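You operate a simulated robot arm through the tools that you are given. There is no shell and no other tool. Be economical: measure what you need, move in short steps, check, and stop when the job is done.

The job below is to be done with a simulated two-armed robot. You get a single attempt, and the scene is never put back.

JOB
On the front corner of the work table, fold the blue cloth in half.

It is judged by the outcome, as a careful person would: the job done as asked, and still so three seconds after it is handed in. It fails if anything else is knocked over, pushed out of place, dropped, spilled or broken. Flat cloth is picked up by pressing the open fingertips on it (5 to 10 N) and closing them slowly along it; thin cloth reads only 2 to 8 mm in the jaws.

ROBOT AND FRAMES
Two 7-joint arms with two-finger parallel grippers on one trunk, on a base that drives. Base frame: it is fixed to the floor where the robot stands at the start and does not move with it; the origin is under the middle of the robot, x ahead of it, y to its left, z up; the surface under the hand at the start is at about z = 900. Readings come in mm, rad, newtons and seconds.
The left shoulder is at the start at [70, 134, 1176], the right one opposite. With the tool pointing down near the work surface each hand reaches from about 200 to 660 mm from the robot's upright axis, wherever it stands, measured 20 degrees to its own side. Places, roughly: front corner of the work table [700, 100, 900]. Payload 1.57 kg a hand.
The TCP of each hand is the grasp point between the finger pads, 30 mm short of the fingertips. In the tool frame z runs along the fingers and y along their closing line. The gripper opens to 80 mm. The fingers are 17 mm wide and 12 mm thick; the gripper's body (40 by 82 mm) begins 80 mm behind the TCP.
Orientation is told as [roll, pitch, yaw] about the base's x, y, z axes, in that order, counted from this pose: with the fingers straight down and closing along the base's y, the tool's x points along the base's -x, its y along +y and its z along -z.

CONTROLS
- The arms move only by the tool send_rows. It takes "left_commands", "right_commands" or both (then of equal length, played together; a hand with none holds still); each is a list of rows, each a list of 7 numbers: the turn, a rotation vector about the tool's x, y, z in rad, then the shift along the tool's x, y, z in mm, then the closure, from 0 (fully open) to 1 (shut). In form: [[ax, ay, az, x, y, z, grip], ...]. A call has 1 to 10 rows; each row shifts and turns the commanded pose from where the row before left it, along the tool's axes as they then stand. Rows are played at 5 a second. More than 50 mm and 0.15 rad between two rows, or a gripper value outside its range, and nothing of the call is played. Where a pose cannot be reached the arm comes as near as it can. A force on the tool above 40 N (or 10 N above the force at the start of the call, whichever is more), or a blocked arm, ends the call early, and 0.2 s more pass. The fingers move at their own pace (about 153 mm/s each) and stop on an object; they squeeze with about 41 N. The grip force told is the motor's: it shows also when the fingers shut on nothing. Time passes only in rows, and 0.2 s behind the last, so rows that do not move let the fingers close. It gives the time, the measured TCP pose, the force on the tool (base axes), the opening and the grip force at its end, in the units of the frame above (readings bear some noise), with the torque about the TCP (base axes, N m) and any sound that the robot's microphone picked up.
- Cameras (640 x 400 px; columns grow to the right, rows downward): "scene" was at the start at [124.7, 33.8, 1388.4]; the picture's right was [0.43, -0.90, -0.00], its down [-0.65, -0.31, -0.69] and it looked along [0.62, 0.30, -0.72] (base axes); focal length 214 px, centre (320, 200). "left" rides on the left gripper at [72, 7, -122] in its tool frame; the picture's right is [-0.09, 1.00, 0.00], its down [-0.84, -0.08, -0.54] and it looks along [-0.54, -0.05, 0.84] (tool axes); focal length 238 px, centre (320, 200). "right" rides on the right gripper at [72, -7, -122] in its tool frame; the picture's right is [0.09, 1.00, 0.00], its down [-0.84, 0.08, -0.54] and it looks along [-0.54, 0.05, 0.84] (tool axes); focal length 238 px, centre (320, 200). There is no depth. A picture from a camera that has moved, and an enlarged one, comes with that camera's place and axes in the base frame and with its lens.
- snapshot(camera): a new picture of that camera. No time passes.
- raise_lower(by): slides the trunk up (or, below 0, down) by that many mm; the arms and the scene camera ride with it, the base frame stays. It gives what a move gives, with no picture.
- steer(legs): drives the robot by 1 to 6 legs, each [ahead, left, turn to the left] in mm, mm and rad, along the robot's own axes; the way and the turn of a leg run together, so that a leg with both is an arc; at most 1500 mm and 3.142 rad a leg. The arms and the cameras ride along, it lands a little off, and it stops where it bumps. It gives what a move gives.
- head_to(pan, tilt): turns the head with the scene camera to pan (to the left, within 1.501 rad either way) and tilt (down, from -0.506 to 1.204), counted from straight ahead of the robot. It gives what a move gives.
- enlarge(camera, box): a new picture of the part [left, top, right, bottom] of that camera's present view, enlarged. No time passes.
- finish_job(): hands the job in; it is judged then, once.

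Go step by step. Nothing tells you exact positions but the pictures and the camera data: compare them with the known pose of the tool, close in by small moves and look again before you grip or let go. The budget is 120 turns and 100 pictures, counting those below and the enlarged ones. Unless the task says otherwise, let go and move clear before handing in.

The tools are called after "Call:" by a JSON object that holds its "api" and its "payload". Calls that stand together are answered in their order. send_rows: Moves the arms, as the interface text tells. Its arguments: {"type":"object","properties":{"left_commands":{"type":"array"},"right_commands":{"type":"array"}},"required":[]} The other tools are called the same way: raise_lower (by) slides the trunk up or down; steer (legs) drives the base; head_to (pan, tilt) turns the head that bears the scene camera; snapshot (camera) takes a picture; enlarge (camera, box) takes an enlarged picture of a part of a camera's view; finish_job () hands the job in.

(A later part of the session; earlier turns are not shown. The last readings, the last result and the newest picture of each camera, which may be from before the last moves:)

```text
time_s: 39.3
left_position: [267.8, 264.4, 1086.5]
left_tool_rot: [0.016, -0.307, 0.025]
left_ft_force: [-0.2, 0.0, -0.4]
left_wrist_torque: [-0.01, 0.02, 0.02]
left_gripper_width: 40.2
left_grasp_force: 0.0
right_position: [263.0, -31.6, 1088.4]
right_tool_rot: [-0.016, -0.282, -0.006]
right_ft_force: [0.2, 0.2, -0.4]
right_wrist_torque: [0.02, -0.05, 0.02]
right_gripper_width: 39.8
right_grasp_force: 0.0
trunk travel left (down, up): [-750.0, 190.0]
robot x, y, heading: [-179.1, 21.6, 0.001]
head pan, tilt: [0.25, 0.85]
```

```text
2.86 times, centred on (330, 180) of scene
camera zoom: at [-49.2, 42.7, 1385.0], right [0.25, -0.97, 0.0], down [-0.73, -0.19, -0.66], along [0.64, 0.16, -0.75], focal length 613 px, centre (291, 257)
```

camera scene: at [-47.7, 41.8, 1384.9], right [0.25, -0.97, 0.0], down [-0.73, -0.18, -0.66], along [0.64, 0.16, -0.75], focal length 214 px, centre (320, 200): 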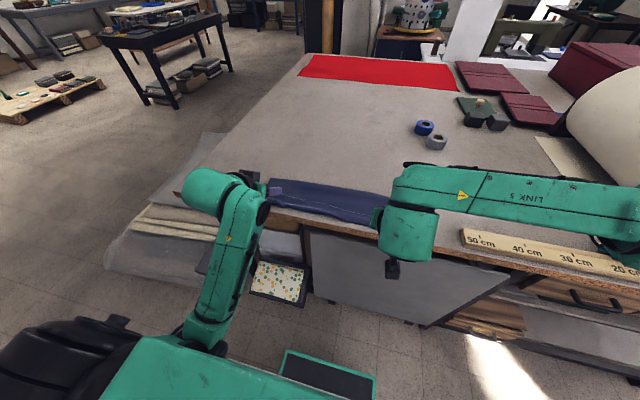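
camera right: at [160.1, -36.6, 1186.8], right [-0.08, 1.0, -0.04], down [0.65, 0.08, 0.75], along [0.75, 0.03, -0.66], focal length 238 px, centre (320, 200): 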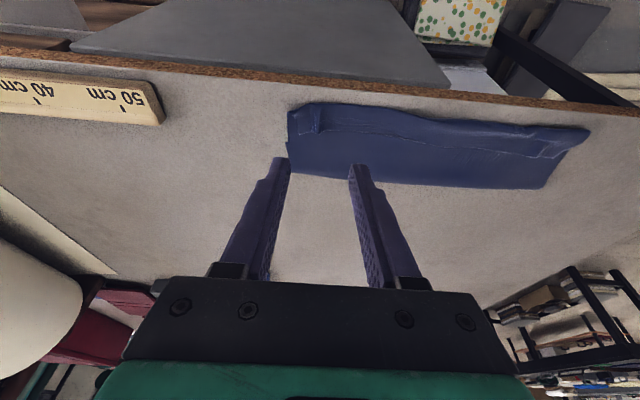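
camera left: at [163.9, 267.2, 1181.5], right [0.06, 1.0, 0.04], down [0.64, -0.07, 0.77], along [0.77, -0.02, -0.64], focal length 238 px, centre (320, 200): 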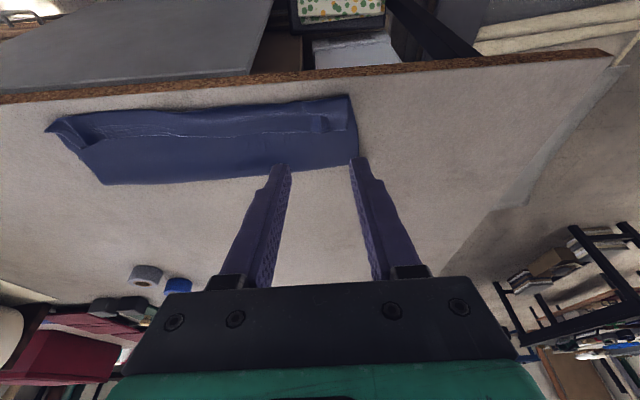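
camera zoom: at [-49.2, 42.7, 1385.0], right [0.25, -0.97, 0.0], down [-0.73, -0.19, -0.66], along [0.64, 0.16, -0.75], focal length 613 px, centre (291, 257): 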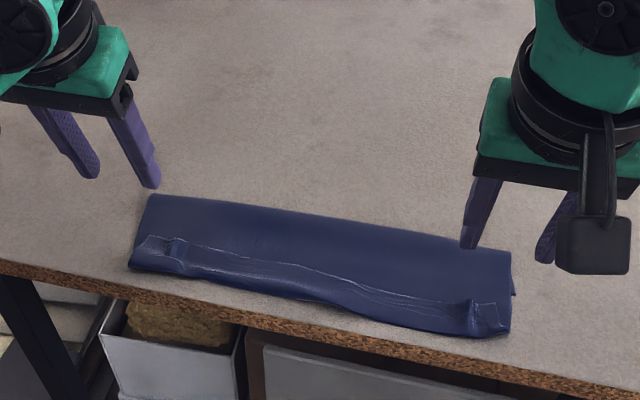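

The top layer now overlaps too far (crease x≈425, near fold x≈315), with a ~35 mm hem folded back on top. The old pinch ridges stand at about (330, 265) and (326, −38). I'll hover over them to re-pinch and pull the hem out flat.

Call:
{"api": "send_rows", "payload": {"left_commands": [[0, 0, 0, -5.3, 0.2, 34.6, 0.5], [0, 0, 0, -5.3, 0.2, 34.6, 0.5], [0, 0, 0, -5.3, 0.2, 34.6, 0.5], [0, 0, 0, -5.3, 0.2, 30, 0.5], [0, 0, 0, 0, 0, 0, 0.5]], "right_commands": [[0, 0, 0, -5.3, -1.6, 35.2, 0.5], [0, 0, 0, -5.3, -1.6, 35.2, 0.5], [0, 0, 0, -5.3, -1.6, 35.2, 0.5], [0, 0, 0, -5.3, -1.6, 30, 0.5], [0, 0, 0, 0, 0, 0, 0.5]]}}

Call:
{"api": "snapshot", "payload": {"camera": "left"}}

Call:
{"api": "snapshot", "payload": {"camera": "right"}}

```text
time_s: 40.5
left_position: [328.5, 270.8, 964.1]
left_tool_rot: [0.016, -0.31, 0.023]
left_ft_force: [-0.9, 1.1, -0.4]
left_wrist_torque: [0.03, -0.02, 0.02]
left_gripper_width: 40.0
left_grasp_force: 0.1
right_position: [321.5, -41.8, 964.0]
right_tool_rot: [-0.015, -0.283, -0.009]
right_ft_force: [-0.5, -0.3, -0.5]
right_wrist_torque: [-0.04, 0.0, 0.01]
right_gripper_width: 39.8
right_grasp_force: 0.0
trunk travel left (down, up): [-750.0, 190.0]
robot x, y, heading: [-178.4, 22.0, -0.0]
head pan, tilt: [0.25, 0.85]
```

```text
34 pictures are left
camera left: at [225.4, 273.3, 1060.6], right [0.06, 1.0, 0.04], down [0.63, -0.07, 0.77], along [0.77, -0.02, -0.64], focal length 238 px, centre (320, 200)
```

left: 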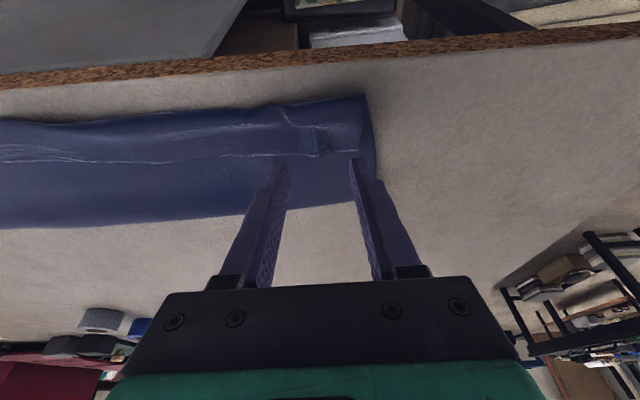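

```text
33 pictures are left
camera right: at [218.2, -46.4, 1061.3], right [-0.08, 1.0, -0.04], down [0.65, 0.08, 0.75], along [0.75, 0.03, -0.66], focal length 238 px, centre (320, 200)
```

right: 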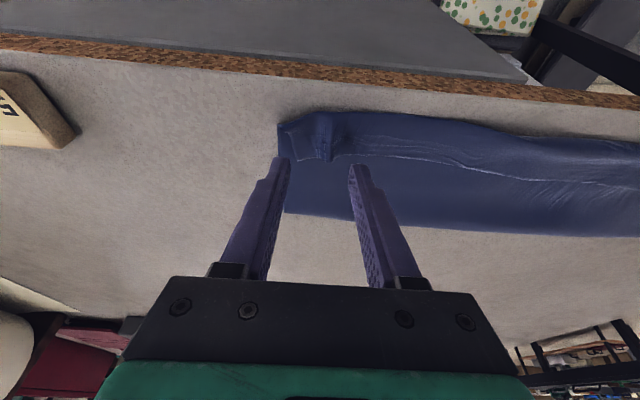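

Call:
{"api": "send_rows", "payload": {"left_commands": [[0, 0, 0, 1.8, 0, 13.5, 0.5], [0, 0, 0, 1.7, 0, 13.5, 0.5], [0, 0, 0, 0, 0, 0, 0.5]], "right_commands": [[0, 0, 0, 1.8, 0, 13.5, 0.5], [0, 0, 0, 1.7, 0, 13.5, 0.5], [0, 0, 0, 0, 0, 0, 0.5]]}}

Call:
{"api": "snapshot", "payload": {"camera": "left"}}

Call:
{"api": "snapshot", "payload": {"camera": "right"}}

```text
time_s: 41.3
left_position: [335.0, 270.2, 937.4]
left_tool_rot: [0.017, -0.309, 0.019]
left_ft_force: [0.7, 0.9, -0.7]
left_wrist_torque: [0.0, -0.02, -0.03]
left_gripper_width: 40.2
left_grasp_force: 0.0
right_position: [325.7, -41.8, 935.8]
right_tool_rot: [-0.013, -0.283, -0.009]
right_ft_force: [0.2, 0.0, -0.3]
right_wrist_torque: [0.01, 0.02, 0.03]
right_gripper_width: 39.9
right_grasp_force: 0.1
trunk travel left (down, up): [-750.0, 190.0]
robot x, y, heading: [-178.7, 23.3, -0.003]
head pan, tilt: [0.25, 0.85]
```

```text
32 pictures are left
camera left: at [230.3, 272.4, 1033.3], right [0.06, 1.0, 0.04], down [0.64, -0.07, 0.77], along [0.77, -0.02, -0.64], focal length 238 px, centre (320, 200)
```

left: 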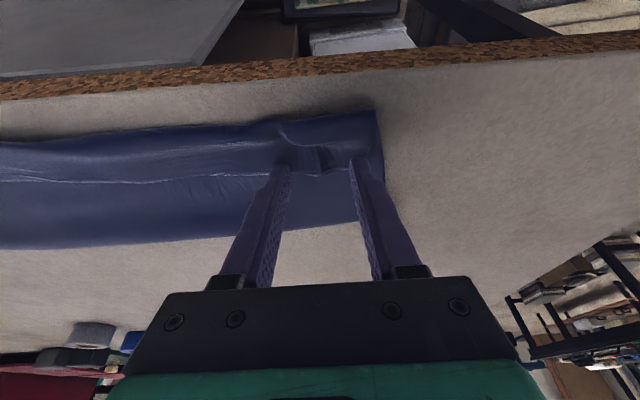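

```text
31 pictures are left
camera right: at [223.0, -46.5, 1033.9], right [-0.08, 1.0, -0.04], down [0.65, 0.08, 0.75], along [0.75, 0.03, -0.66], focal length 238 px, centre (320, 200)
```

right: 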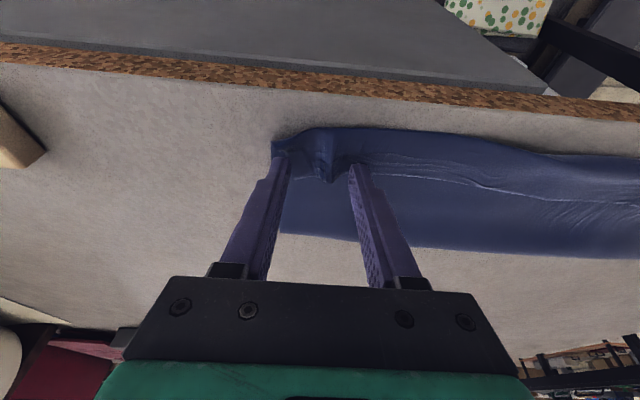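

The ridges sit between the open fingers. I'll lower slightly and close slowly on them.

Call:
{"api": "send_rows", "payload": {"left_commands": [[0, 0, 0, 0.8, 0, 2.6, 0.5], [0, 0, 0, 0, 0, 0, 0.58], [0, 0, 0, 0, 0, 0, 0.66], [0, 0, 0, 0, 0, 0, 0.74], [0, 0, 0, 0, 0, 0, 0.82], [0, 0, 0, 0, 0, 0, 0.9], [0, 0, 0, 0, 0, 0, 1], [0, 0, 0, 0, 0, 0, 1]], "right_commands": [[0, 0, 0, 0.5, 0, 1.6, 0.5], [0, 0, 0, 0, 0, 0, 0.58], [0, 0, 0, 0, 0, 0, 0.66], [0, 0, 0, 0, 0, 0, 0.74], [0, 0, 0, 0, 0, 0, 0.82], [0, 0, 0, 0, 0, 0, 0.9], [0, 0, 0, 0, 0, 0, 1], [0, 0, 0, 0, 0, 0, 1]]}}

```text
time_s: 43.1
left_position: [334.1, 268.8, 934.3]
left_tool_rot: [0.017, -0.309, 0.02]
left_ft_force: [-0.1, -0.8, -1.1]
left_wrist_torque: [0.02, -0.01, -0.01]
left_gripper_width: 0.2
left_grasp_force: 21.1
right_position: [326.7, -42.8, 933.5]
right_tool_rot: [-0.013, -0.284, -0.008]
right_ft_force: [0.7, 0.4, 0.5]
right_wrist_torque: [-0.03, 0.04, 0.03]
right_gripper_width: 2.2
right_grasp_force: 23.9
trunk travel left (down, up): [-750.0, 190.0]
robot x, y, heading: [-174.6, 20.5, -0.001]
head pan, tilt: [0.25, 0.85]
```

The right hand gripped but the left missed. I'll reopen the left and look.

Call:
{"api": "send_rows", "payload": {"left_commands": [[0, 0, 0, -3, 0, -9.5, 0.9], [0, 0, 0, 0, 0, 0, 0.5], [0, 0, 0, 0, 0, 0, 0.5]]}}

Call:
{"api": "snapshot", "payload": {"camera": "left"}}

```text
time_s: 43.9
left_position: [334.6, 267.3, 945.5]
left_tool_rot: [0.016, -0.31, 0.021]
left_ft_force: [0.1, 0.4, 0.0]
left_wrist_torque: [0.0, 0.01, -0.02]
left_gripper_width: 40.2
left_grasp_force: 0.1
right_position: [327.2, -41.6, 935.5]
right_tool_rot: [-0.015, -0.285, -0.009]
right_ft_force: [0.0, -1.3, -0.4]
right_wrist_torque: [-0.01, 0.01, 0.02]
right_gripper_width: 2.3
right_grasp_force: 23.8
trunk travel left (down, up): [-750.0, 190.0]
robot x, y, heading: [-178.0, 26.4, -0.003]
head pan, tilt: [0.25, 0.85]
```

```text
30 pictures are left
camera left: at [230.9, 271.2, 1040.3], right [0.06, 1.0, 0.04], down [0.64, -0.07, 0.77], along [0.77, -0.02, -0.64], focal length 238 px, centre (320, 200)
```

left: 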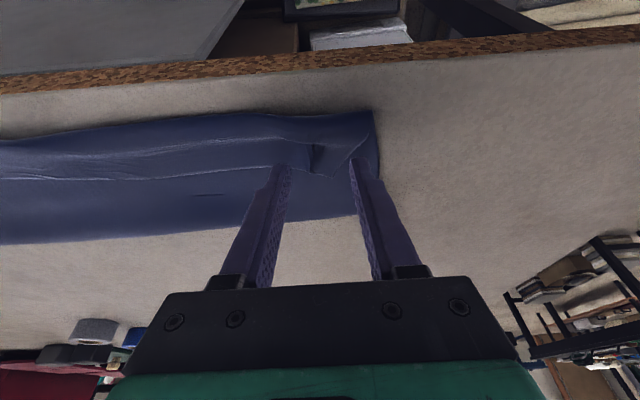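

The fingers were right at the hem's edge. I'll move the left 10 mm toward the robot and press properly.

Call:
{"api": "send_rows", "payload": {"left_commands": [[0, 0, 0, 13, 0, 8.5, 0.5], [0, 0, 0, 0, 0, 0, 0.5]]}}

```text
time_s: 44.5
left_position: [326.2, 267.0, 933.7]
left_tool_rot: [0.016, -0.309, 0.023]
left_ft_force: [-0.2, 0.5, 2.6]
left_wrist_torque: [0.03, 0.01, 0.02]
left_gripper_width: 39.7
left_grasp_force: 0.0
right_position: [326.6, -42.5, 934.8]
right_tool_rot: [-0.013, -0.284, -0.008]
right_ft_force: [-0.5, 0.2, -0.3]
right_wrist_torque: [0.01, 0.08, -0.01]
right_gripper_width: 2.4
right_grasp_force: 23.7
trunk travel left (down, up): [-750.0, 190.0]
robot x, y, heading: [-177.2, 21.7, -0.003]
head pan, tilt: [0.25, 0.85]
```

Call:
{"api": "send_rows", "payload": {"left_commands": [[0, 0, 0, 0.5, 0, 1.7, 0.5], [0, 0, 0, 0, 0, 0, 0.58], [0, 0, 0, 0, 0, 0, 0.66], [0, 0, 0, 0, 0, 0, 0.74], [0, 0, 0, 0, 0, 0, 0.82], [0, 0, 0, 0, 0, 0, 0.9], [0, 0, 0, 0, 0, 0, 1], [0, 0, 0, 0, 0, 0, 1]]}}

Call:
{"api": "snapshot", "payload": {"camera": "left"}}

```text
time_s: 46.3
left_position: [325.4, 267.3, 932.9]
left_tool_rot: [0.014, -0.31, 0.019]
left_ft_force: [0.5, -7.0, 14.0]
left_wrist_torque: [-0.18, -0.09, -0.04]
left_gripper_width: 4.9
left_grasp_force: 25.2
right_position: [324.6, -43.1, 936.1]
right_tool_rot: [-0.013, -0.288, -0.009]
right_ft_force: [-0.2, 7.7, -0.1]
right_wrist_torque: [0.25, -0.04, 0.06]
right_gripper_width: 2.0
right_grasp_force: 23.8
trunk travel left (down, up): [-750.0, 190.0]
robot x, y, heading: [-175.7, 22.1, -0.003]
head pan, tilt: [0.25, 0.85]
```

```text
29 pictures are left
camera left: at [219.9, 269.3, 1027.9], right [0.06, 1.0, 0.04], down [0.63, -0.07, 0.77], along [0.77, -0.02, -0.64], focal length 238 px, centre (320, 200)
```

left: 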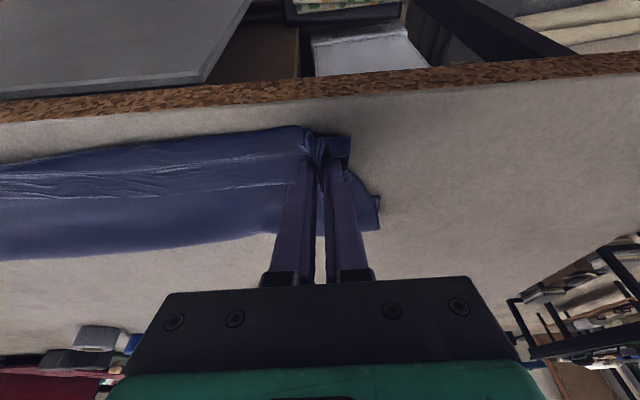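

The left pinched both plies (4.9 mm), while the right has only the hem (2 mm). I'll open the left, and use the right hand to lift its hem corner and pull it out flat toward the robot.

Call:
{"api": "send_rows", "payload": {"left_commands": [[0, 0, 0, 0, 0, -1, 0.85], [0, 0, 0, 0, 0, 0, 0.5], [0, 0, 0, -3, 0, -12, 0.5], [0, 0, 0, -6, 0, -20, 0.5], [0, 0, 0, 0, 0, 0, 0.5], [0, 0, 0, 0, 0, 0, 0.5]], "right_commands": [[0, 0, 0, 0, 0, 0, 1], [0, 0, 0, 0, 0, 0, 1], [0, 0, 0, -7, 0, -24, 1], [0, 0, 0, 17, 0, -5, 1], [0, 0, 0, 17, 0, -5, 1], [0, 0, 0, 0, 0, 0, 1]]}}

Call:
{"api": "snapshot", "payload": {"camera": "right"}}

Call:
{"api": "snapshot", "payload": {"camera": "left"}}

```text
time_s: 47.7
left_position: [324.2, 267.2, 966.2]
left_tool_rot: [0.015, -0.306, 0.024]
left_ft_force: [-0.3, 0.3, -0.3]
left_wrist_torque: [-0.01, -0.02, -0.01]
left_gripper_width: 40.2
left_grasp_force: 0.0
right_position: [291.0, -41.8, 960.0]
right_tool_rot: [-0.014, -0.285, -0.009]
right_ft_force: [0.4, 0.4, 0.7]
right_wrist_torque: [0.0, 0.01, 0.02]
right_gripper_width: 2.1
right_grasp_force: 23.5
trunk travel left (down, up): [-750.0, 190.0]
robot x, y, heading: [-178.6, 25.7, -0.0]
head pan, tilt: [0.25, 0.85]
```

```text
28 pictures are left
camera right: at [188.4, -45.3, 1058.4], right [-0.08, 1.0, -0.04], down [0.65, 0.08, 0.75], along [0.75, 0.03, -0.66], focal length 238 px, centre (320, 200)
```

right: 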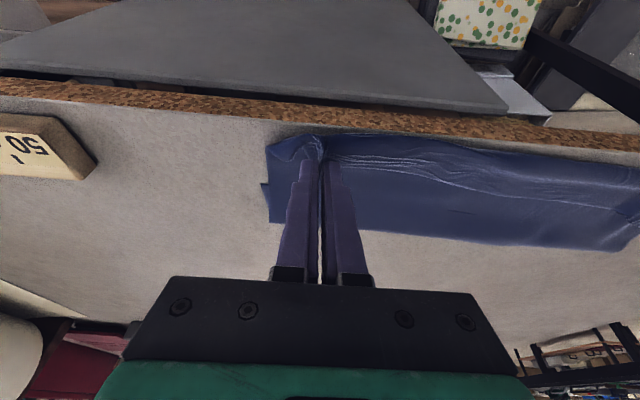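

```text
27 pictures are left
camera left: at [220.2, 269.4, 1060.7], right [0.06, 1.0, 0.04], down [0.64, -0.07, 0.77], along [0.77, -0.02, -0.64], focal length 238 px, centre (320, 200)
```

left: 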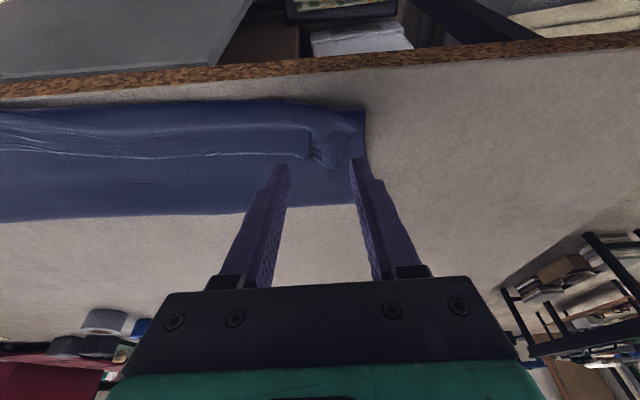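

I'll set the right corner down outstretched and release it. With the left hand I'll approach its hem ridge again, with only a light touch.

Call:
{"api": "send_rows", "payload": {"left_commands": [[0, 0, 0, 1.5, 0, 10.3, 0.5], [0, 0, 0, 1.5, 0, 10.3, 0.5], [0, 0, 0, 1.4, 0, 10.3, 0.5], [0, 0, 0, 0, 0, 0, 0.5], [0, 0, 0, 0, 0, 0, 0.5], [0, 0, 0, 0, 0, 0, 0.5]], "right_commands": [[0, 0, 0, 5, 0, 10, 1], [0, 0, 0, 5, 0, 10, 1], [0, 0, 0, 0, 0, 0, 0.85], [0, 0, 0, 0, 0, 0, 0.6], [0, 0, 0, 0, 0, -30, 0.5], [0, 0, 0, 0, 0, -20, 0.5]]}}

Call:
{"api": "snapshot", "payload": {"camera": "right"}}

Call:
{"api": "snapshot", "payload": {"camera": "left"}}

```text
time_s: 49.1
left_position: [328.8, 268.2, 935.8]
left_tool_rot: [0.016, -0.308, 0.021]
left_ft_force: [0.0, 0.0, -0.6]
left_wrist_torque: [0.02, 0.0, 0.0]
left_gripper_width: 40.0
left_grasp_force: 0.0
right_position: [271.1, -40.2, 986.1]
right_tool_rot: [-0.015, -0.286, -0.007]
right_ft_force: [-0.5, 0.4, -0.4]
right_wrist_torque: [0.02, 0.02, -0.03]
right_gripper_width: 40.0
right_grasp_force: 0.0
trunk travel left (down, up): [-750.0, 190.0]
robot x, y, heading: [-175.8, 21.8, -0.005]
head pan, tilt: [0.25, 0.85]
```

```text
26 pictures are left
camera right: at [167.9, -44.9, 1084.0], right [-0.08, 1.0, -0.04], down [0.65, 0.08, 0.75], along [0.75, 0.03, -0.66], focal length 238 px, centre (320, 200)
```

right: 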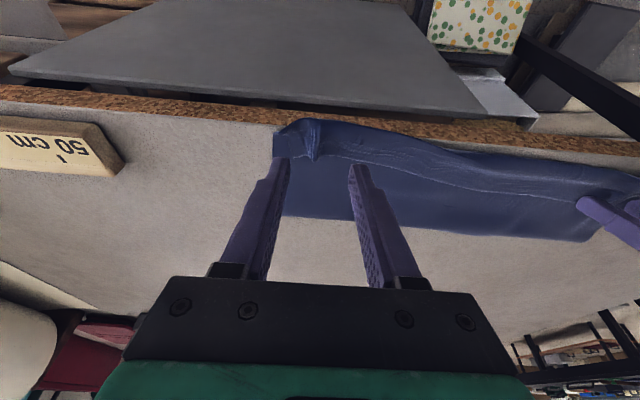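

```text
25 pictures are left
camera left: at [224.5, 269.9, 1030.7], right [0.06, 1.0, 0.04], down [0.64, -0.07, 0.77], along [0.77, -0.02, -0.64], focal length 238 px, centre (320, 200)
```

left: 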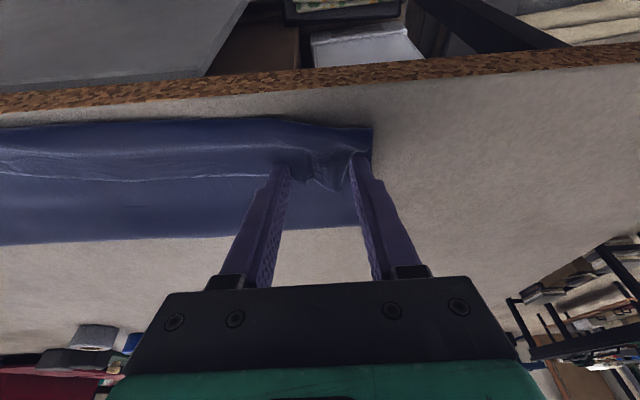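

The hem keeps folding because the fingers pinch across it. A better grip is with the hands yawed 90° so the fingers close along x, which leaves the edge lying in line with the fingers and makes it come out flat at the end. I'll lift and turn both hands.

Call:
{"api": "send_rows", "payload": {"left_commands": [[0, 0, 0, -14.8, 0, -47, 0.5], [0, 0, 0.15, 0, 0, 0, 0.5], [0, 0, 0.15, 0, 0, 0, 0.5], [0, 0, 0.15, 0, 0, 0, 0.5], [0, 0, 0.15, 0, 0, 0, 0.5], [0, 0, 0.15, 0, 0, 0, 0.5], [0, 0, 0.15, 0, 0, 0, 0.5], [0, 0, 0.15, 0, 0, 0, 0.5], [0, 0, 0.15, 0, 0, 0, 0.5], [0, 0, 0.15, 0, 0, 0, 0.5]], "right_commands": [[0, 0, 0, -14, 0, 0, 0.5], [0, 0, -0.15, 0, 0, 0, 0.5], [0, 0, -0.15, 0, 0, 0, 0.5], [0, 0, -0.15, 0, 0, 0, 0.5], [0, 0, -0.15, 0, 0, 0, 0.5], [0, 0, -0.15, 0, 0, 0, 0.5], [0, 0, -0.15, 0, 0, 0, 0.5], [0, 0, -0.15, 0, 0, 0, 0.5], [0, 0, -0.15, 0, 0, 0, 0.5], [0, 0, -0.15, 0, 0, 0, 0.5]]}}

Call:
{"api": "send_rows", "payload": {"left_commands": [[0, 0, 0.11, 0, 0, 0, 0.5], [0, 0, 0.11, 0, 0, 0, 0.5], [0, 0, 0, 0, 0, 0, 0.5]], "right_commands": [[0, 0, -0.11, 0, 0, 0, 0.5], [0, 0, -0.11, 0, 0, 0, 0.5], [0, 0, 0, 0, 0, 0, 0.5]]}}

Call:
{"api": "enlarge", "payload": {"camera": "scene", "box": [230, 110, 430, 250]}}

```text
time_s: 51.3
left_position: [325.7, 268.4, 985.4]
left_tool_rot: [0.307, -0.053, -1.336]
left_ft_force: [0.2, 0.5, 0.7]
left_wrist_torque: [-0.03, -0.05, -0.01]
left_gripper_width: 40.4
left_grasp_force: 0.1
right_position: [268.5, -42.6, 1000.3]
right_tool_rot: [-0.306, -0.154, 1.063]
right_ft_force: [0.0, 0.1, 0.5]
right_wrist_torque: [-0.02, -0.07, 0.03]
right_gripper_width: 39.9
right_grasp_force: 0.1
right hand out of reach, approached as far as the arm can: row 8, 9, 10
trunk travel left (down, up): [-750.0, 190.0]
robot x, y, heading: [-178.9, 21.2, 0.002]
head pan, tilt: [0.25, 0.85]
```

```text
time_s: 52.1
left_position: [330.9, 267.3, 984.3]
left_tool_rot: [0.307, 0.013, -1.544]
left_ft_force: [0.3, 0.0, 0.0]
left_wrist_torque: [-0.02, 0.01, -0.04]
left_gripper_width: 40.0
left_grasp_force: 0.0
right_position: [250.5, -52.7, 994.7]
right_tool_rot: [-0.349, -0.136, 1.152]
right_ft_force: [0.8, -0.8, 0.0]
right_wrist_torque: [0.0, 0.01, -0.02]
right_gripper_width: 39.8
right_grasp_force: 0.1
right hand out of reach, approached as far as the arm can: row 1, 2
trunk travel left (down, up): [-750.0, 190.0]
robot x, y, heading: [-175.1, 22.3, 0.0]
head pan, tilt: [0.25, 0.85]
```

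```text
2.86 times, centred on (330, 180) of scene
camera zoom: at [-47.0, 41.5, 1384.8], right [0.25, -0.97, 0.0], down [-0.73, -0.18, -0.66], along [0.64, 0.16, -0.75], focal length 613 px, centre (291, 257)
```

zoom: 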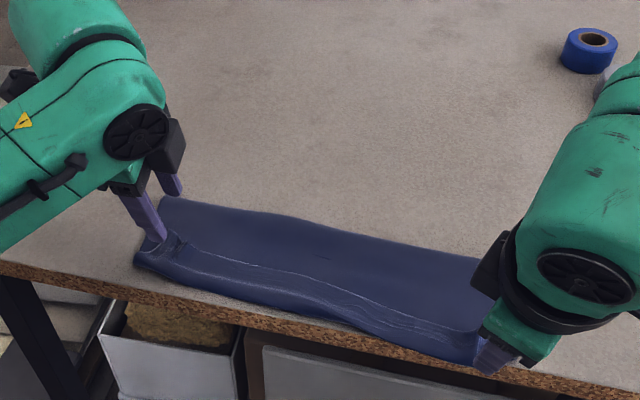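

The left hand turned fine, but the right needs more room. I'll move it forward, finish its turn, and bring both vertical above the hem edge.

Call:
{"api": "send_rows", "payload": {"left_commands": [[0.15, 0, 0, -1, 4.7, 15.9, 0.5], [0.15, 0, 0, -1, 4.7, 10, 0.5], [0, 0, 0.025, 0, 0, 0, 0.5], [0, 0, 0, 0, 0, 0, 0.5], [0, 0, 0, 0, 0, 0, 0.5], [0, 0, 0, 0, 0, 0, 0.5]], "right_commands": [[-0.025, 0, -0.142, -7.3, -16.3, 6.2, 0.5], [-0.025, 0, -0.142, -7.3, -16.3, 6.2, 0.5], [-0.025, 0, -0.142, -7.3, -16.3, 6.2, 0.5], [-0.15, 0, 0, 0, 3, 12, 0.5], [-0.15, 0, 0, 0, 1, 10, 0.5], [0, 0, 0, 0, 0, 0, 0.5]]}}

Call:
{"api": "snapshot", "payload": {"camera": "left"}}

Call:
{"api": "snapshot", "payload": {"camera": "right"}}

```text
time_s: 53.5
left_position: [344.5, 265.8, 961.2]
left_tool_rot: [0.009, 0.013, -1.568]
left_ft_force: [0.5, 0.6, -0.2]
left_wrist_torque: [0.01, -0.02, 0.01]
left_gripper_width: 40.0
left_grasp_force: 0.0
right_position: [181.3, -72.7, 946.1]
right_tool_rot: [-0.296, -0.087, 1.298]
right_ft_force: [-1.1, 0.3, -0.4]
right_wrist_torque: [0.01, 0.02, 0.0]
right_gripper_width: 40.0
right_grasp_force: 0.0
right hand out of reach, approached as far as the arm can: row 1, 2, 3, 4, 5
trunk travel left (down, up): [-750.0, 190.0]
robot x, y, heading: [-179.0, 21.3, -0.002]
head pan, tilt: [0.25, 0.85]
```

```text
23 pictures are left
camera left: at [350.9, 337.0, 1085.0], right [1.0, -0.09, 0.01], down [-0.08, -0.84, 0.53], along [-0.04, -0.53, -0.85], focal length 238 px, centre (320, 200)
```

left: 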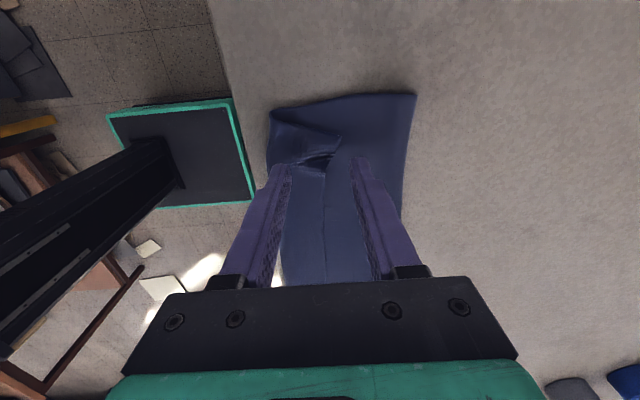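

```text
22 pictures are left
camera right: at [130.7, -144.6, 1058.4], right [-0.93, 0.19, -0.3], down [-0.01, 0.82, 0.57], along [0.36, 0.53, -0.77], focal length 238 px, centre (320, 200)
```

right: 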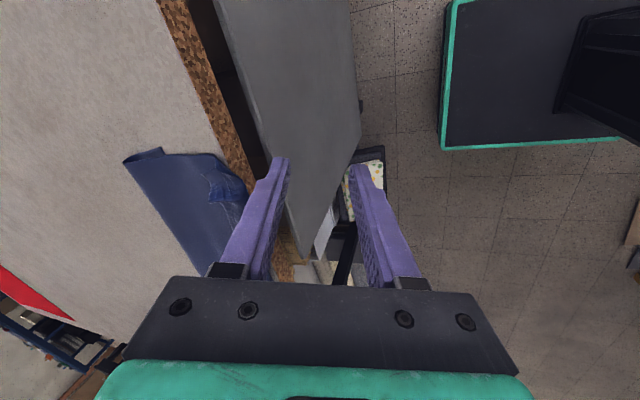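

The right wrist hits a limit because its hand works too far inboard. Space to the left is free and the base is now well clear of the table, so I'll drive left ~95 mm to centre the robot on the cloth. First I raise the left hand a bit.

Call:
{"api": "send_rows", "payload": {"left_commands": [[0, 0, 0, 0, 0, -25, 0.5], [0, 0, 0, 0, 0, 0, 0.5]], "right_commands": [[0, 0, 0, 0, 0, -25, 0.5], [0, 0, 0, 0, 0, 0, 0.5]]}}

Call:
{"api": "steer", "payload": {"legs": [[0, 95, 0]]}}

```text
time_s: 54.1
left_position: [343.4, 265.7, 987.1]
left_tool_rot: [0.008, 0.014, -1.568]
left_ft_force: [0.3, 0.1, 0.0]
left_wrist_torque: [-0.01, -0.03, 0.02]
left_gripper_width: 40.0
left_grasp_force: 0.1
right_position: [175.6, -73.5, 957.5]
right_tool_rot: [-0.296, -0.088, 1.295]
right_ft_force: [0.4, 0.0, 0.3]
right_wrist_torque: [-0.01, 0.02, 0.01]
right_gripper_width: 40.0
right_grasp_force: 0.1
right hand out of reach, approached as far as the arm can: row 1
trunk travel left (down, up): [-750.0, 190.0]
robot x, y, heading: [-173.0, 21.8, 0.003]
head pan, tilt: [0.25, 0.85]
```

```text
time_s: 55.2
left_position: [343.9, 359.4, 987.8]
left_tool_rot: [0.009, 0.016, -1.568]
left_ft_force: [0.3, 0.5, 0.0]
left_wrist_torque: [-0.02, -0.03, 0.05]
left_gripper_width: 39.8
left_grasp_force: 0.2
right_position: [177.2, 20.8, 957.7]
right_tool_rot: [-0.297, -0.09, 1.295]
right_ft_force: [-0.6, 1.2, -0.2]
right_wrist_torque: [-0.01, 0.0, 0.01]
right_gripper_width: 40.2
right_grasp_force: 0.0
trunk travel left (down, up): [-750.0, 190.0]
robot x, y, heading: [-177.6, 119.5, -0.003]
head pan, tilt: [0.25, 0.85]
```

Call:
{"api": "send_rows", "payload": {"left_commands": [[0, 0, 0, -31, 0, 0, 0.5], [0, 0, 0, -31, 0, 0, 0.5], [0, 0, 0, -31, 0, 0, 0.5], [0, 0, 0, 0, 0, 0, 0.5], [0, 0, 0, 0, 0, 0, 0.5], [0, 0, 0, 0, 0, 0, 0.5], [0, 0, 0, 0, 0, 0, 0.5], [0, 0, 0, 0, 0, 0, 0.5]], "right_commands": [[0, 0, 0, 15.1, -18.8, -42.9, 0.5], [0, 0, 0, 2, -42.3, 12.8, 0.5], [0, 0, 0, 2, -42.3, 12.8, 0.5], [0, 0, 0, 2, -42.3, 12.8, 0.5], [-0.1, 0.016, -0.093, 0, 0, 0, 0.5], [-0.1, 0.016, -0.093, 0, 0, 0, 0.5], [-0.1, 0.016, -0.093, 0, 0, 0, 0.5], [0, 0, 0, 0, 0, 0, 0.5]]}}

```text
time_s: 57.0
left_position: [345.2, 266.4, 986.0]
left_tool_rot: [0.01, 0.014, -1.566]
left_ft_force: [0.3, 0.3, 1.0]
left_wrist_torque: [0.02, -0.02, 0.03]
left_gripper_width: 40.2
left_grasp_force: 0.0
right_position: [82.8, 28.6, 859.1]
right_tool_rot: [-0.058, 0.002, 1.546]
right_ft_force: [0.4, 0.6, 0.6]
right_wrist_torque: [-0.01, 0.02, 0.01]
right_gripper_width: 40.0
right_grasp_force: 0.1
right hand out of reach, approached as far as the arm can: row 1, 2, 3, 4, 5, 6, 7
trunk travel left (down, up): [-750.0, 190.0]
robot x, y, heading: [-176.1, 117.6, -0.001]
head pan, tilt: [0.25, 0.85]
```

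The right hand has drifted low in front of the robot. I'll bring it straight up first.

Call:
{"api": "send_rows", "payload": {"right_commands": [[0, 0, 0, 0, 0, -45, 0.5], [0, 0, 0, 0, 0, -45, 0.5], [0, 0, 0, 0, 0, -45, 0.5], [0, 0, 0, 0, 0, 0, 0.5]]}}

Call:
{"api": "snapshot", "payload": {"camera": "scene"}}

```text
time_s: 58.0
left_position: [345.5, 267.1, 985.4]
left_tool_rot: [0.01, 0.013, -1.565]
left_ft_force: [-0.5, 0.0, -0.1]
left_wrist_torque: [-0.05, 0.03, 0.0]
left_gripper_width: 40.1
left_grasp_force: 0.1
right_position: [47.5, 7.5, 904.2]
right_tool_rot: [-0.066, 0.003, 1.544]
right_ft_force: [-0.3, 0.7, 0.0]
right_wrist_torque: [-0.02, -0.03, -0.02]
right_gripper_width: 40.2
right_grasp_force: 0.1
right hand out of reach, approached as far as the arm can: row 1, 2, 3
trunk travel left (down, up): [-750.0, 190.0]
robot x, y, heading: [-179.8, 119.5, -0.003]
head pan, tilt: [0.25, 0.85]
```

```text
21 pictures are left
camera scene: at [-48.6, 137.3, 1385.0], right [0.25, -0.97, 0.0], down [-0.73, -0.19, -0.66], along [0.64, 0.16, -0.75], focal length 214 px, centre (320, 200)
```

scene: 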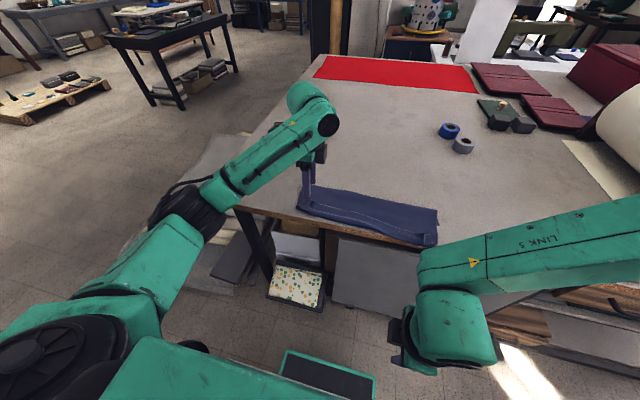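

The right wrist is at its joint limit in that direction, so I'll turn it back the other way.

Call:
{"api": "send_rows", "payload": {"right_commands": [[0, 0, 0.15, 0, 0, 0, 0.5], [0, 0, 0.15, 0, 0, 0, 0.5], [0, 0, 0.15, 0, 0, 0, 0.5], [0, 0, 0.15, 0, 0, 0, 0.5], [0, 0, 0.15, 0, 0, 0, 0.5], [0, 0, 0.15, 0, 0, 0, 0.5], [0, 0, 0.15, 0, 0, 0, 0.5], [0, 0, 0.15, 0, 0, 0, 0.5], [0, 0, 0.15, 0, 0, 0, 0.5], [0, 0, 0.15, 0, 0, 0, 0.5]]}}

Call:
{"api": "send_rows", "payload": {"right_commands": [[0, 0, 0, 0, 0, -40, 0.5], [0, 0, 0, 0, 0, -40, 0.5], [0, 0, 0, 0, 0, -40, 0.5], [0, 0, 0, 0, 0, 0, 0.5]]}}

```text
time_s: 60.1
left_position: [345.8, 267.1, 985.8]
left_tool_rot: [0.006, 0.014, -1.568]
left_ft_force: [-1.0, -0.5, 0.3]
left_wrist_torque: [0.01, 0.01, -0.01]
left_gripper_width: 40.0
left_grasp_force: 0.1
right_position: [50.0, 4.6, 904.4]
right_tool_rot: [-0.028, -0.059, 0.16]
right_ft_force: [5.4, -16.1, 3.8]
right_wrist_torque: [2.06, 1.13, 1.65]
right_gripper_width: 40.0
right_grasp_force: 0.0
trunk travel left (down, up): [-750.0, 190.0]
robot x, y, heading: [-178.2, 116.4, -0.002]
head pan, tilt: [0.25, 0.85]
stopped in row 10 (right hand): the force on the tool passed its limit at 110 N (the readings are from after the stop); the commanded pose is now the measured one
```

```text
time_s: 60.5
left_position: [345.6, 266.8, 984.8]
left_tool_rot: [0.007, 0.014, -1.569]
left_ft_force: [-0.4, 0.4, 0.0]
left_wrist_torque: [0.0, 0.0, 0.0]
left_gripper_width: 39.9
left_grasp_force: 0.2
right_position: [44.9, 7.4, 912.1]
right_tool_rot: [-0.021, -0.038, 0.186]
right_ft_force: [3.7, -5.2, 2.3]
right_wrist_torque: [0.68, 0.74, 0.58]
right_gripper_width: 39.9
right_grasp_force: 0.0
right hand out of reach, approached as far as the arm can: row 1
trunk travel left (down, up): [-750.0, 190.0]
robot x, y, heading: [-169.7, 116.6, 0.003]
head pan, tilt: [0.25, 0.85]
stopped in row 1 (right hand): the force on the tool passed its limit at 103 N (the readings are from after the stop); the commanded pose is now the measured one
```

The right hand is brushing the robot's own body. I'll move it forward away from the body, then up before reaching the table.

Call:
{"api": "send_rows", "payload": {"right_commands": [[0, 0, 0, -30, -5, 0, 0.5], [0, 0, 0, -35, -6, 0, 0.5], [0, 0, 0, -20, -4, -35, 0.5], [0, 0, 0, 0, 0, -45, 0.5], [0, 0, 0, 0, 0, -45, 0.5], [0, 0, 0, 0, 0, 0, 0.5]]}}

Call:
{"api": "snapshot", "payload": {"camera": "scene"}}

```text
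time_s: 61.9
left_position: [345.8, 266.6, 985.4]
left_tool_rot: [0.006, 0.013, -1.569]
left_ft_force: [0.7, 0.1, 0.1]
left_wrist_torque: [0.0, 0.03, 0.01]
left_gripper_width: 39.8
left_grasp_force: 0.0
right_position: [123.1, 8.1, 1038.0]
right_tool_rot: [-0.021, -0.037, 0.184]
right_ft_force: [0.1, 0.5, -0.5]
right_wrist_torque: [0.0, -0.02, -0.02]
right_gripper_width: 40.1
right_grasp_force: 0.0
trunk travel left (down, up): [-750.0, 190.0]
robot x, y, heading: [-179.2, 120.0, -0.003]
head pan, tilt: [0.25, 0.85]
```

```text
20 pictures are left
camera scene: at [-48.5, 137.0, 1385.0], right [0.25, -0.97, 0.0], down [-0.73, -0.19, -0.66], along [0.64, 0.16, -0.75], focal length 214 px, centre (320, 200)
```

scene: 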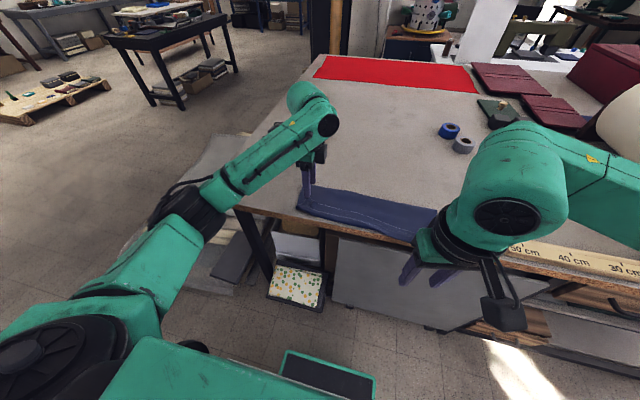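

Recovered, and nothing was touched on the table. I'll move the right hand well forward (the mirror of the left), then turn it there.

Call:
{"api": "send_rows", "payload": {"right_commands": [[0, 0, 0, -35.5, -16.8, 4, 0.5], [0, 0, 0, -35.5, -16.8, 4, 0.5], [0, 0, 0, -35.5, -16.8, 4, 0.5], [0, 0, 0, -35.5, -16.8, 4, 0.5], [0, 0, 0, -35.5, -16.8, 4, 0.5], [0, 0, 0, 0, 0, 0, 0.5]]}}

Call:
{"api": "send_rows", "payload": {"right_commands": [[0, 0, -0.139, 0, 0, 0, 0.5], [0, 0, -0.139, 0, 0, 0, 0.5], [0, 0, -0.139, 0, 0, 0, 0.5], [0, 0, -0.139, 0, 0, 0, 0.5], [0, 0, -0.139, 0, 0, 0, 0.5], [0, 0, -0.139, 0, 0, 0, 0.5], [0, 0, -0.139, 0, 0, 0, 0.5], [0, 0, -0.139, 0, 0, 0, 0.5], [0, 0, -0.139, 0, 0, 0, 0.5], [0, 0, -0.139, 0, 0, 0, 0.5]]}}

Call:
{"api": "enlarge", "payload": {"camera": "scene", "box": [270, 140, 470, 280]}}

```text
time_s: 63.3
left_position: [344.5, 266.5, 985.7]
left_tool_rot: [0.009, 0.013, -1.567]
left_ft_force: [0.5, -0.3, -0.8]
left_wrist_torque: [0.01, 0.0, 0.01]
left_gripper_width: 40.0
left_grasp_force: 0.0
right_position: [315.8, -40.8, 1026.6]
right_tool_rot: [-0.018, -0.039, 0.185]
right_ft_force: [0.0, 0.7, -0.8]
right_wrist_torque: [0.04, -0.02, 0.02]
right_gripper_width: 39.9
right_grasp_force: 0.1
trunk travel left (down, up): [-750.0, 190.0]
robot x, y, heading: [-175.0, 117.1, -0.001]
head pan, tilt: [0.25, 0.85]
```

```text
time_s: 65.5
left_position: [345.7, 266.1, 984.4]
left_tool_rot: [0.006, 0.013, -1.567]
left_ft_force: [-0.5, 0.0, -0.2]
left_wrist_torque: [0.0, 0.02, -0.05]
left_gripper_width: 39.9
left_grasp_force: 0.1
right_position: [274.5, -17.6, 1019.6]
right_tool_rot: [-0.033, -0.027, 0.602]
right_ft_force: [0.1, -0.8, -0.4]
right_wrist_torque: [0.0, 0.0, -0.03]
right_gripper_width: 40.2
right_grasp_force: 0.0
right hand out of reach, approached as far as the arm can: row 3, 4, 5, 6, 7, 8, 9, 10
trunk travel left (down, up): [-750.0, 190.0]
robot x, y, heading: [-177.8, 116.1, -0.003]
head pan, tilt: [0.25, 0.85]
```

```text
2.86 times, centred on (370, 210) of scene
camera zoom: at [-48.8, 137.2, 1385.0], right [0.25, -0.97, 0.0], down [-0.73, -0.19, -0.66], along [0.64, 0.16, -0.75], focal length 613 px, centre (177, 171)
```

zoom: 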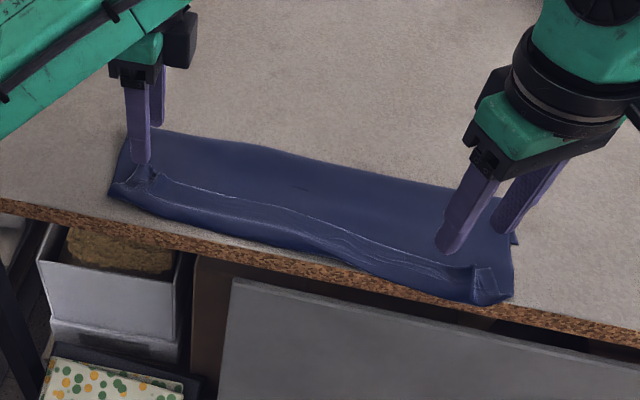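

The right wrist won't go that way, so I'll turn it the other way to yaw −1.57. That gives the same finger closing line.

Call:
{"api": "send_rows", "payload": {"right_commands": [[0, 0, 0.145, 0, 0, 0, 0.5], [0, 0, 0.145, 0, 0, 0, 0.5], [0, 0, 0.145, 0, 0, 0, 0.5], [0, 0, 0.145, 0, 0, 0, 0.5], [0, 0, 0.145, 0, 0, 0, 0.5], [0, 0, 0.145, 0, 0, 0, 0.5], [0, 0, 0.145, 0, 0, 0, 0.5], [0, 0, 0.145, 0, 0, 0, 0.5], [0, 0, 0.145, 0, 0, 0, 0.5], [0, 0, 0.145, 0, 0, 0, 0.5]]}}

Call:
{"api": "send_rows", "payload": {"right_commands": [[0, 0, 0.145, 0, 0, 0, 0.5], [0, 0, 0.145, 0, 0, 0, 0.5], [0, 0, 0.145, 0, 0, 0, 0.5], [0, 0, 0.145, 0, 0, 0, 0.5], [0, 0, 0.143, 0, 0, 0, 0.5], [0, 0, 0, 0, 0, 0, 0.5]]}}

```text
time_s: 67.7
left_position: [345.5, 266.3, 984.9]
left_tool_rot: [0.008, 0.014, -1.568]
left_ft_force: [-0.7, -0.1, -0.2]
left_wrist_torque: [-0.01, -0.01, 0.0]
left_gripper_width: 39.9
left_grasp_force: 0.1
right_position: [274.6, -16.2, 1018.6]
right_tool_rot: [0.023, -0.034, -0.851]
right_ft_force: [-0.7, -0.4, -0.4]
right_wrist_torque: [-0.03, 0.0, 0.01]
right_gripper_width: 40.1
right_grasp_force: 0.0
trunk travel left (down, up): [-750.0, 190.0]
robot x, y, heading: [-179.4, 118.5, -0.001]
head pan, tilt: [0.25, 0.85]
```

```text
time_s: 69.1
left_position: [344.6, 267.5, 985.2]
left_tool_rot: [0.007, 0.014, -1.567]
left_ft_force: [0.2, 0.4, 0.4]
left_wrist_torque: [0.0, 0.0, -0.02]
left_gripper_width: 40.3
left_grasp_force: 0.1
right_position: [274.1, -18.0, 1020.8]
right_tool_rot: [0.039, -0.01, -1.574]
right_ft_force: [-0.2, -0.2, -0.4]
right_wrist_torque: [0.02, -0.01, -0.02]
right_gripper_width: 40.2
right_grasp_force: 0.0
trunk travel left (down, up): [-750.0, 190.0]
robot x, y, heading: [-173.3, 119.0, -0.001]
head pan, tilt: [0.25, 0.85]
```

Both hands now close along x. I'll lower to just above the hem edges, at L ≈ (347, 262) and R ≈ (309, −45).

Call:
{"api": "send_rows", "payload": {"left_commands": [[0, 0, 0, -2, -0.5, 15, 0.62], [0, 0, 0, -2, -0.5, 15, 0.62], [0, 0, 0, -1.5, -0.5, 14, 0.62], [0, 0, 0, 0, 0, 0, 0.62]], "right_commands": [[0, 0, 0, -9, 10.3, 27, 0.62], [0, 0, 0, -9, 10.3, 27, 0.62], [0, 0, 0, -9, 10.3, 26, 0.62], [0, 0, 0, 0, 0, 0, 0.62]]}}

Call:
{"api": "snapshot", "payload": {"camera": "left"}}

Call:
{"api": "snapshot", "payload": {"camera": "right"}}

```text
time_s: 70.1
left_position: [343.8, 261.8, 940.7]
left_tool_rot: [0.008, 0.015, -1.567]
left_ft_force: [0.1, -0.7, -0.5]
left_wrist_torque: [0.02, -0.02, 0.01]
left_gripper_width: 30.4
left_grasp_force: 0.0
right_position: [308.2, -42.7, 940.9]
right_tool_rot: [0.041, -0.013, -1.571]
right_ft_force: [0.2, 0.0, -0.6]
right_wrist_torque: [-0.01, -0.02, 0.0]
right_gripper_width: 30.4
right_grasp_force: 0.1
trunk travel left (down, up): [-750.0, 190.0]
robot x, y, heading: [-177.8, 115.6, -0.004]
head pan, tilt: [0.25, 0.85]
```

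```text
18 pictures are left
camera left: at [351.6, 332.3, 1064.6], right [1.0, -0.09, 0.01], down [-0.08, -0.84, 0.53], along [-0.04, -0.53, -0.85], focal length 238 px, centre (320, 200)
```

left: 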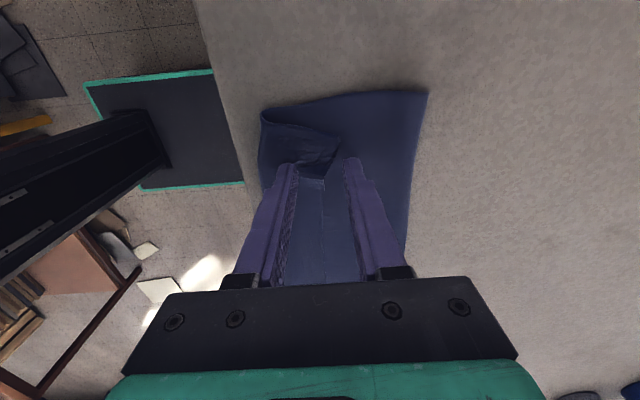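

```text
17 pictures are left
camera right: at [297.5, 29.6, 1061.6], right [0.99, 0.09, 0.04], down [0.05, -0.83, 0.55], along [0.08, -0.55, -0.83], focal length 238 px, centre (320, 200)
```

right: 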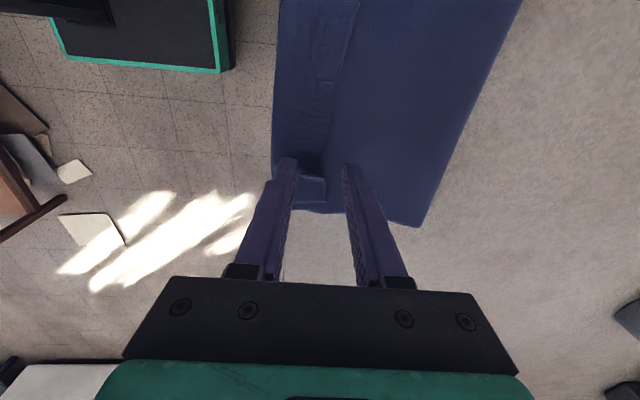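

The hem edges lie between the fingers on both sides. I'll lower to a light touch.

Call:
{"api": "send_rows", "payload": {"left_commands": [[0, 0, 0, 0, 0, 5, 0.62], [0, 0, 0, 0, 0, 0, 0.62]], "right_commands": [[0, 0, 0, 0, 0, 5, 0.62], [0, 0, 0, 0, 0, 0, 0.62]]}}

```text
time_s: 70.7
left_position: [343.7, 262.8, 936.0]
left_tool_rot: [0.007, 0.014, -1.567]
left_ft_force: [0.5, 0.3, -1.0]
left_wrist_torque: [0.0, 0.02, 0.0]
left_gripper_width: 30.4
left_grasp_force: 0.1
right_position: [309.0, -43.8, 935.1]
right_tool_rot: [0.041, -0.013, -1.573]
right_ft_force: [0.5, -0.2, -0.9]
right_wrist_torque: [0.0, -0.04, 0.02]
right_gripper_width: 30.3
right_grasp_force: 0.1
trunk travel left (down, up): [-750.0, 190.0]
robot x, y, heading: [-175.7, 114.6, -0.001]
head pan, tilt: [0.25, 0.85]
```

Call:
{"api": "send_rows", "payload": {"left_commands": [[0, 0, 0, 0, 0, 3, 0.62], [0, 0, 0, 0, 0, 0, 0.68], [0, 0, 0, 0, 0, 0, 0.74], [0, 0, 0, 0, 0, 0, 0.8], [0, 0, 0, 0, 0, 0, 0.86], [0, 0, 0, 0, 0, 0, 0.92], [0, 0, 0, 0, 0, 0, 1], [0, 0, 0, 0, 0, 0, 1]], "right_commands": [[0, 0, 0, 0, 0, 3, 0.62], [0, 0, 0, 0, 0, 0, 0.68], [0, 0, 0, 0, 0, 0, 0.74], [0, 0, 0, 0, 0, 0, 0.8], [0, 0, 0, 0, 0, 0, 0.86], [0, 0, 0, 0, 0, 0, 0.92], [0, 0, 0, 0, 0, 0, 1], [0, 0, 0, 0, 0, 0, 1]]}}

```text
time_s: 72.5
left_position: [343.8, 262.0, 934.5]
left_tool_rot: [0.009, 0.015, -1.567]
left_ft_force: [-1.2, 0.7, 0.6]
left_wrist_torque: [0.02, -0.01, -0.02]
left_gripper_width: 0.0
left_grasp_force: 21.4
right_position: [308.6, -43.4, 933.4]
right_tool_rot: [0.042, -0.012, -1.574]
right_ft_force: [0.5, 0.9, 2.7]
right_wrist_torque: [0.04, 0.02, -0.03]
right_gripper_width: 1.9
right_grasp_force: 23.3
trunk travel left (down, up): [-750.0, 190.0]
robot x, y, heading: [-177.5, 119.9, -0.003]
head pan, tilt: [0.25, 0.85]
```

The right hand has a thin pinch of just the hem (1.9 mm). The left missed, so I'll retry it a little further onto the hem with slightly more pressure.

Call:
{"api": "send_rows", "payload": {"left_commands": [[0, 0, 0, 0, 0, -8, 0.9], [0, 0, 0, 0, -5, 0, 0.62], [0, 0, 0, 0, 0, 0, 0.62]]}}

Call:
{"api": "snapshot", "payload": {"camera": "left"}}

```text
time_s: 73.3
left_position: [338.7, 262.9, 943.1]
left_tool_rot: [0.007, 0.014, -1.569]
left_ft_force: [-0.2, 0.1, -0.2]
left_wrist_torque: [0.03, -0.01, 0.0]
left_gripper_width: 30.4
left_grasp_force: 0.0
right_position: [307.5, -43.9, 933.0]
right_tool_rot: [0.042, -0.013, -1.574]
right_ft_force: [0.1, -0.1, 3.4]
right_wrist_torque: [0.03, 0.04, -0.01]
right_gripper_width: 1.8
right_grasp_force: 23.5
trunk travel left (down, up): [-750.0, 190.0]
robot x, y, heading: [-177.1, 115.7, 0.004]
head pan, tilt: [0.25, 0.85]
```

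```text
16 pictures are left
camera left: at [345.7, 332.8, 1065.9], right [1.0, -0.09, 0.01], down [-0.08, -0.84, 0.53], along [-0.04, -0.53, -0.85], focal length 238 px, centre (320, 200)
```

left: 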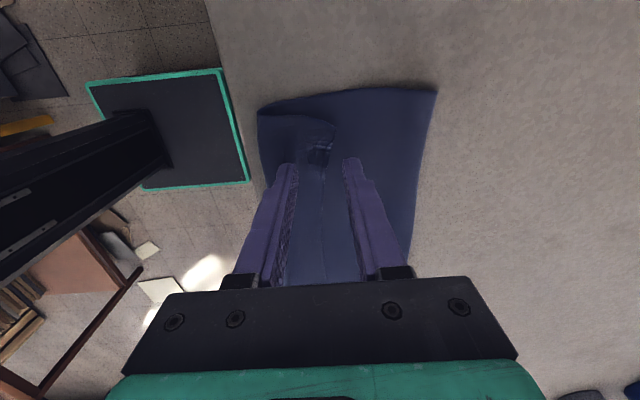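

Call:
{"api": "send_rows", "payload": {"left_commands": [[0, 0, 0, 0, -3, 5, 0.62], [0, 0, 0, 0, 0, 5.5, 0.62], [0, 0, 0, 0, 0, 0, 0.62], [0, 0, 0, 0, 0, 0, 0.68], [0, 0, 0, 0, 0, 0, 0.74], [0, 0, 0, 0, 0, 0, 0.8], [0, 0, 0, 0, 0, 0, 0.86], [0, 0, 0, 0, 0, 0, 0.92], [0, 0, 0, 0, 0, 0, 1], [0, 0, 0, 0, 0, 0, 1]]}}

```text
time_s: 75.5
left_position: [334.9, 260.3, 932.6]
left_tool_rot: [0.005, 0.013, -1.567]
left_ft_force: [-2.1, -2.1, 8.4]
left_wrist_torque: [-0.12, 0.02, -0.01]
left_gripper_width: 0.0
left_grasp_force: 21.1
right_position: [308.1, -45.5, 932.2]
right_tool_rot: [0.042, -0.011, -1.572]
right_ft_force: [0.2, 1.2, 0.6]
right_wrist_torque: [0.01, 0.04, -0.04]
right_gripper_width: 1.9
right_grasp_force: 23.5
trunk travel left (down, up): [-750.0, 190.0]
robot x, y, heading: [-176.1, 117.8, -0.0]
head pan, tilt: [0.25, 0.85]
```

Missed again near the wrinkled spot. I'll try a smoother part of the hem 25 mm further in, with firmer pressure.

Call:
{"api": "send_rows", "payload": {"left_commands": [[0, 0, 0, 0, 0, -10, 0.9], [0, 0, 0, -25, -2, 0, 0.55], [0, 0, 0, 0, 0, 0, 0.55]]}}

Call:
{"api": "snapshot", "payload": {"camera": "left"}}

```text
time_s: 76.3
left_position: [333.3, 237.7, 941.8]
left_tool_rot: [0.008, 0.013, -1.567]
left_ft_force: [1.2, 0.2, 0.1]
left_wrist_torque: [-0.03, -0.01, -0.01]
left_gripper_width: 35.8
left_grasp_force: 0.0
right_position: [307.9, -44.0, 932.0]
right_tool_rot: [0.041, -0.013, -1.572]
right_ft_force: [-0.8, -0.8, 2.8]
right_wrist_torque: [-0.09, 0.01, 0.03]
right_gripper_width: 1.7
right_grasp_force: 23.4
trunk travel left (down, up): [-750.0, 190.0]
robot x, y, heading: [-179.9, 118.4, -0.001]
head pan, tilt: [0.25, 0.85]
```

```text
15 pictures are left
camera left: at [339.7, 307.5, 1065.5], right [1.0, -0.09, 0.01], down [-0.08, -0.84, 0.53], along [-0.04, -0.53, -0.85], focal length 238 px, centre (320, 200)
```

left: 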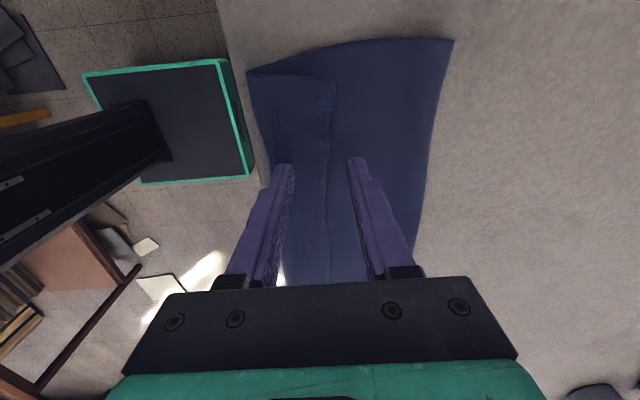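

The hem is clean here, with its edge midway between the fingers. I'll press firmly and close.

Call:
{"api": "send_rows", "payload": {"left_commands": [[0, 0, 0, 0, 0, 5.5, 0.55], [0, 0, 0, 0, 0, 5.5, 0.55], [0, 0, 0, 0, 0, 0.5, 0.61], [0, 0, 0, 0, 0, 0, 0.67], [0, 0, 0, 0, 0, 0, 0.73], [0, 0, 0, 0, 0, 0, 0.79], [0, 0, 0, 0, 0, 0, 0.85], [0, 0, 0, 0, 0, 0, 0.91], [0, 0, 0, 0, 0, 0, 1], [0, 0, 0, 0, 0, 0, 1]]}}

```text
time_s: 78.5
left_position: [330.4, 236.4, 930.8]
left_tool_rot: [0.013, 0.018, -1.567]
left_ft_force: [-4.3, -0.4, 23.6]
left_wrist_torque: [-0.07, 0.29, 0.02]
left_gripper_width: 2.4
left_grasp_force: 23.4
right_position: [304.7, -45.4, 933.3]
right_tool_rot: [0.046, -0.01, -1.572]
right_ft_force: [0.1, 1.2, 0.1]
right_wrist_torque: [-0.02, 0.02, 0.0]
right_gripper_width: 1.7
right_grasp_force: 23.3
trunk travel left (down, up): [-750.0, 190.0]
robot x, y, heading: [-178.0, 117.2, -0.001]
head pan, tilt: [0.25, 0.85]
```

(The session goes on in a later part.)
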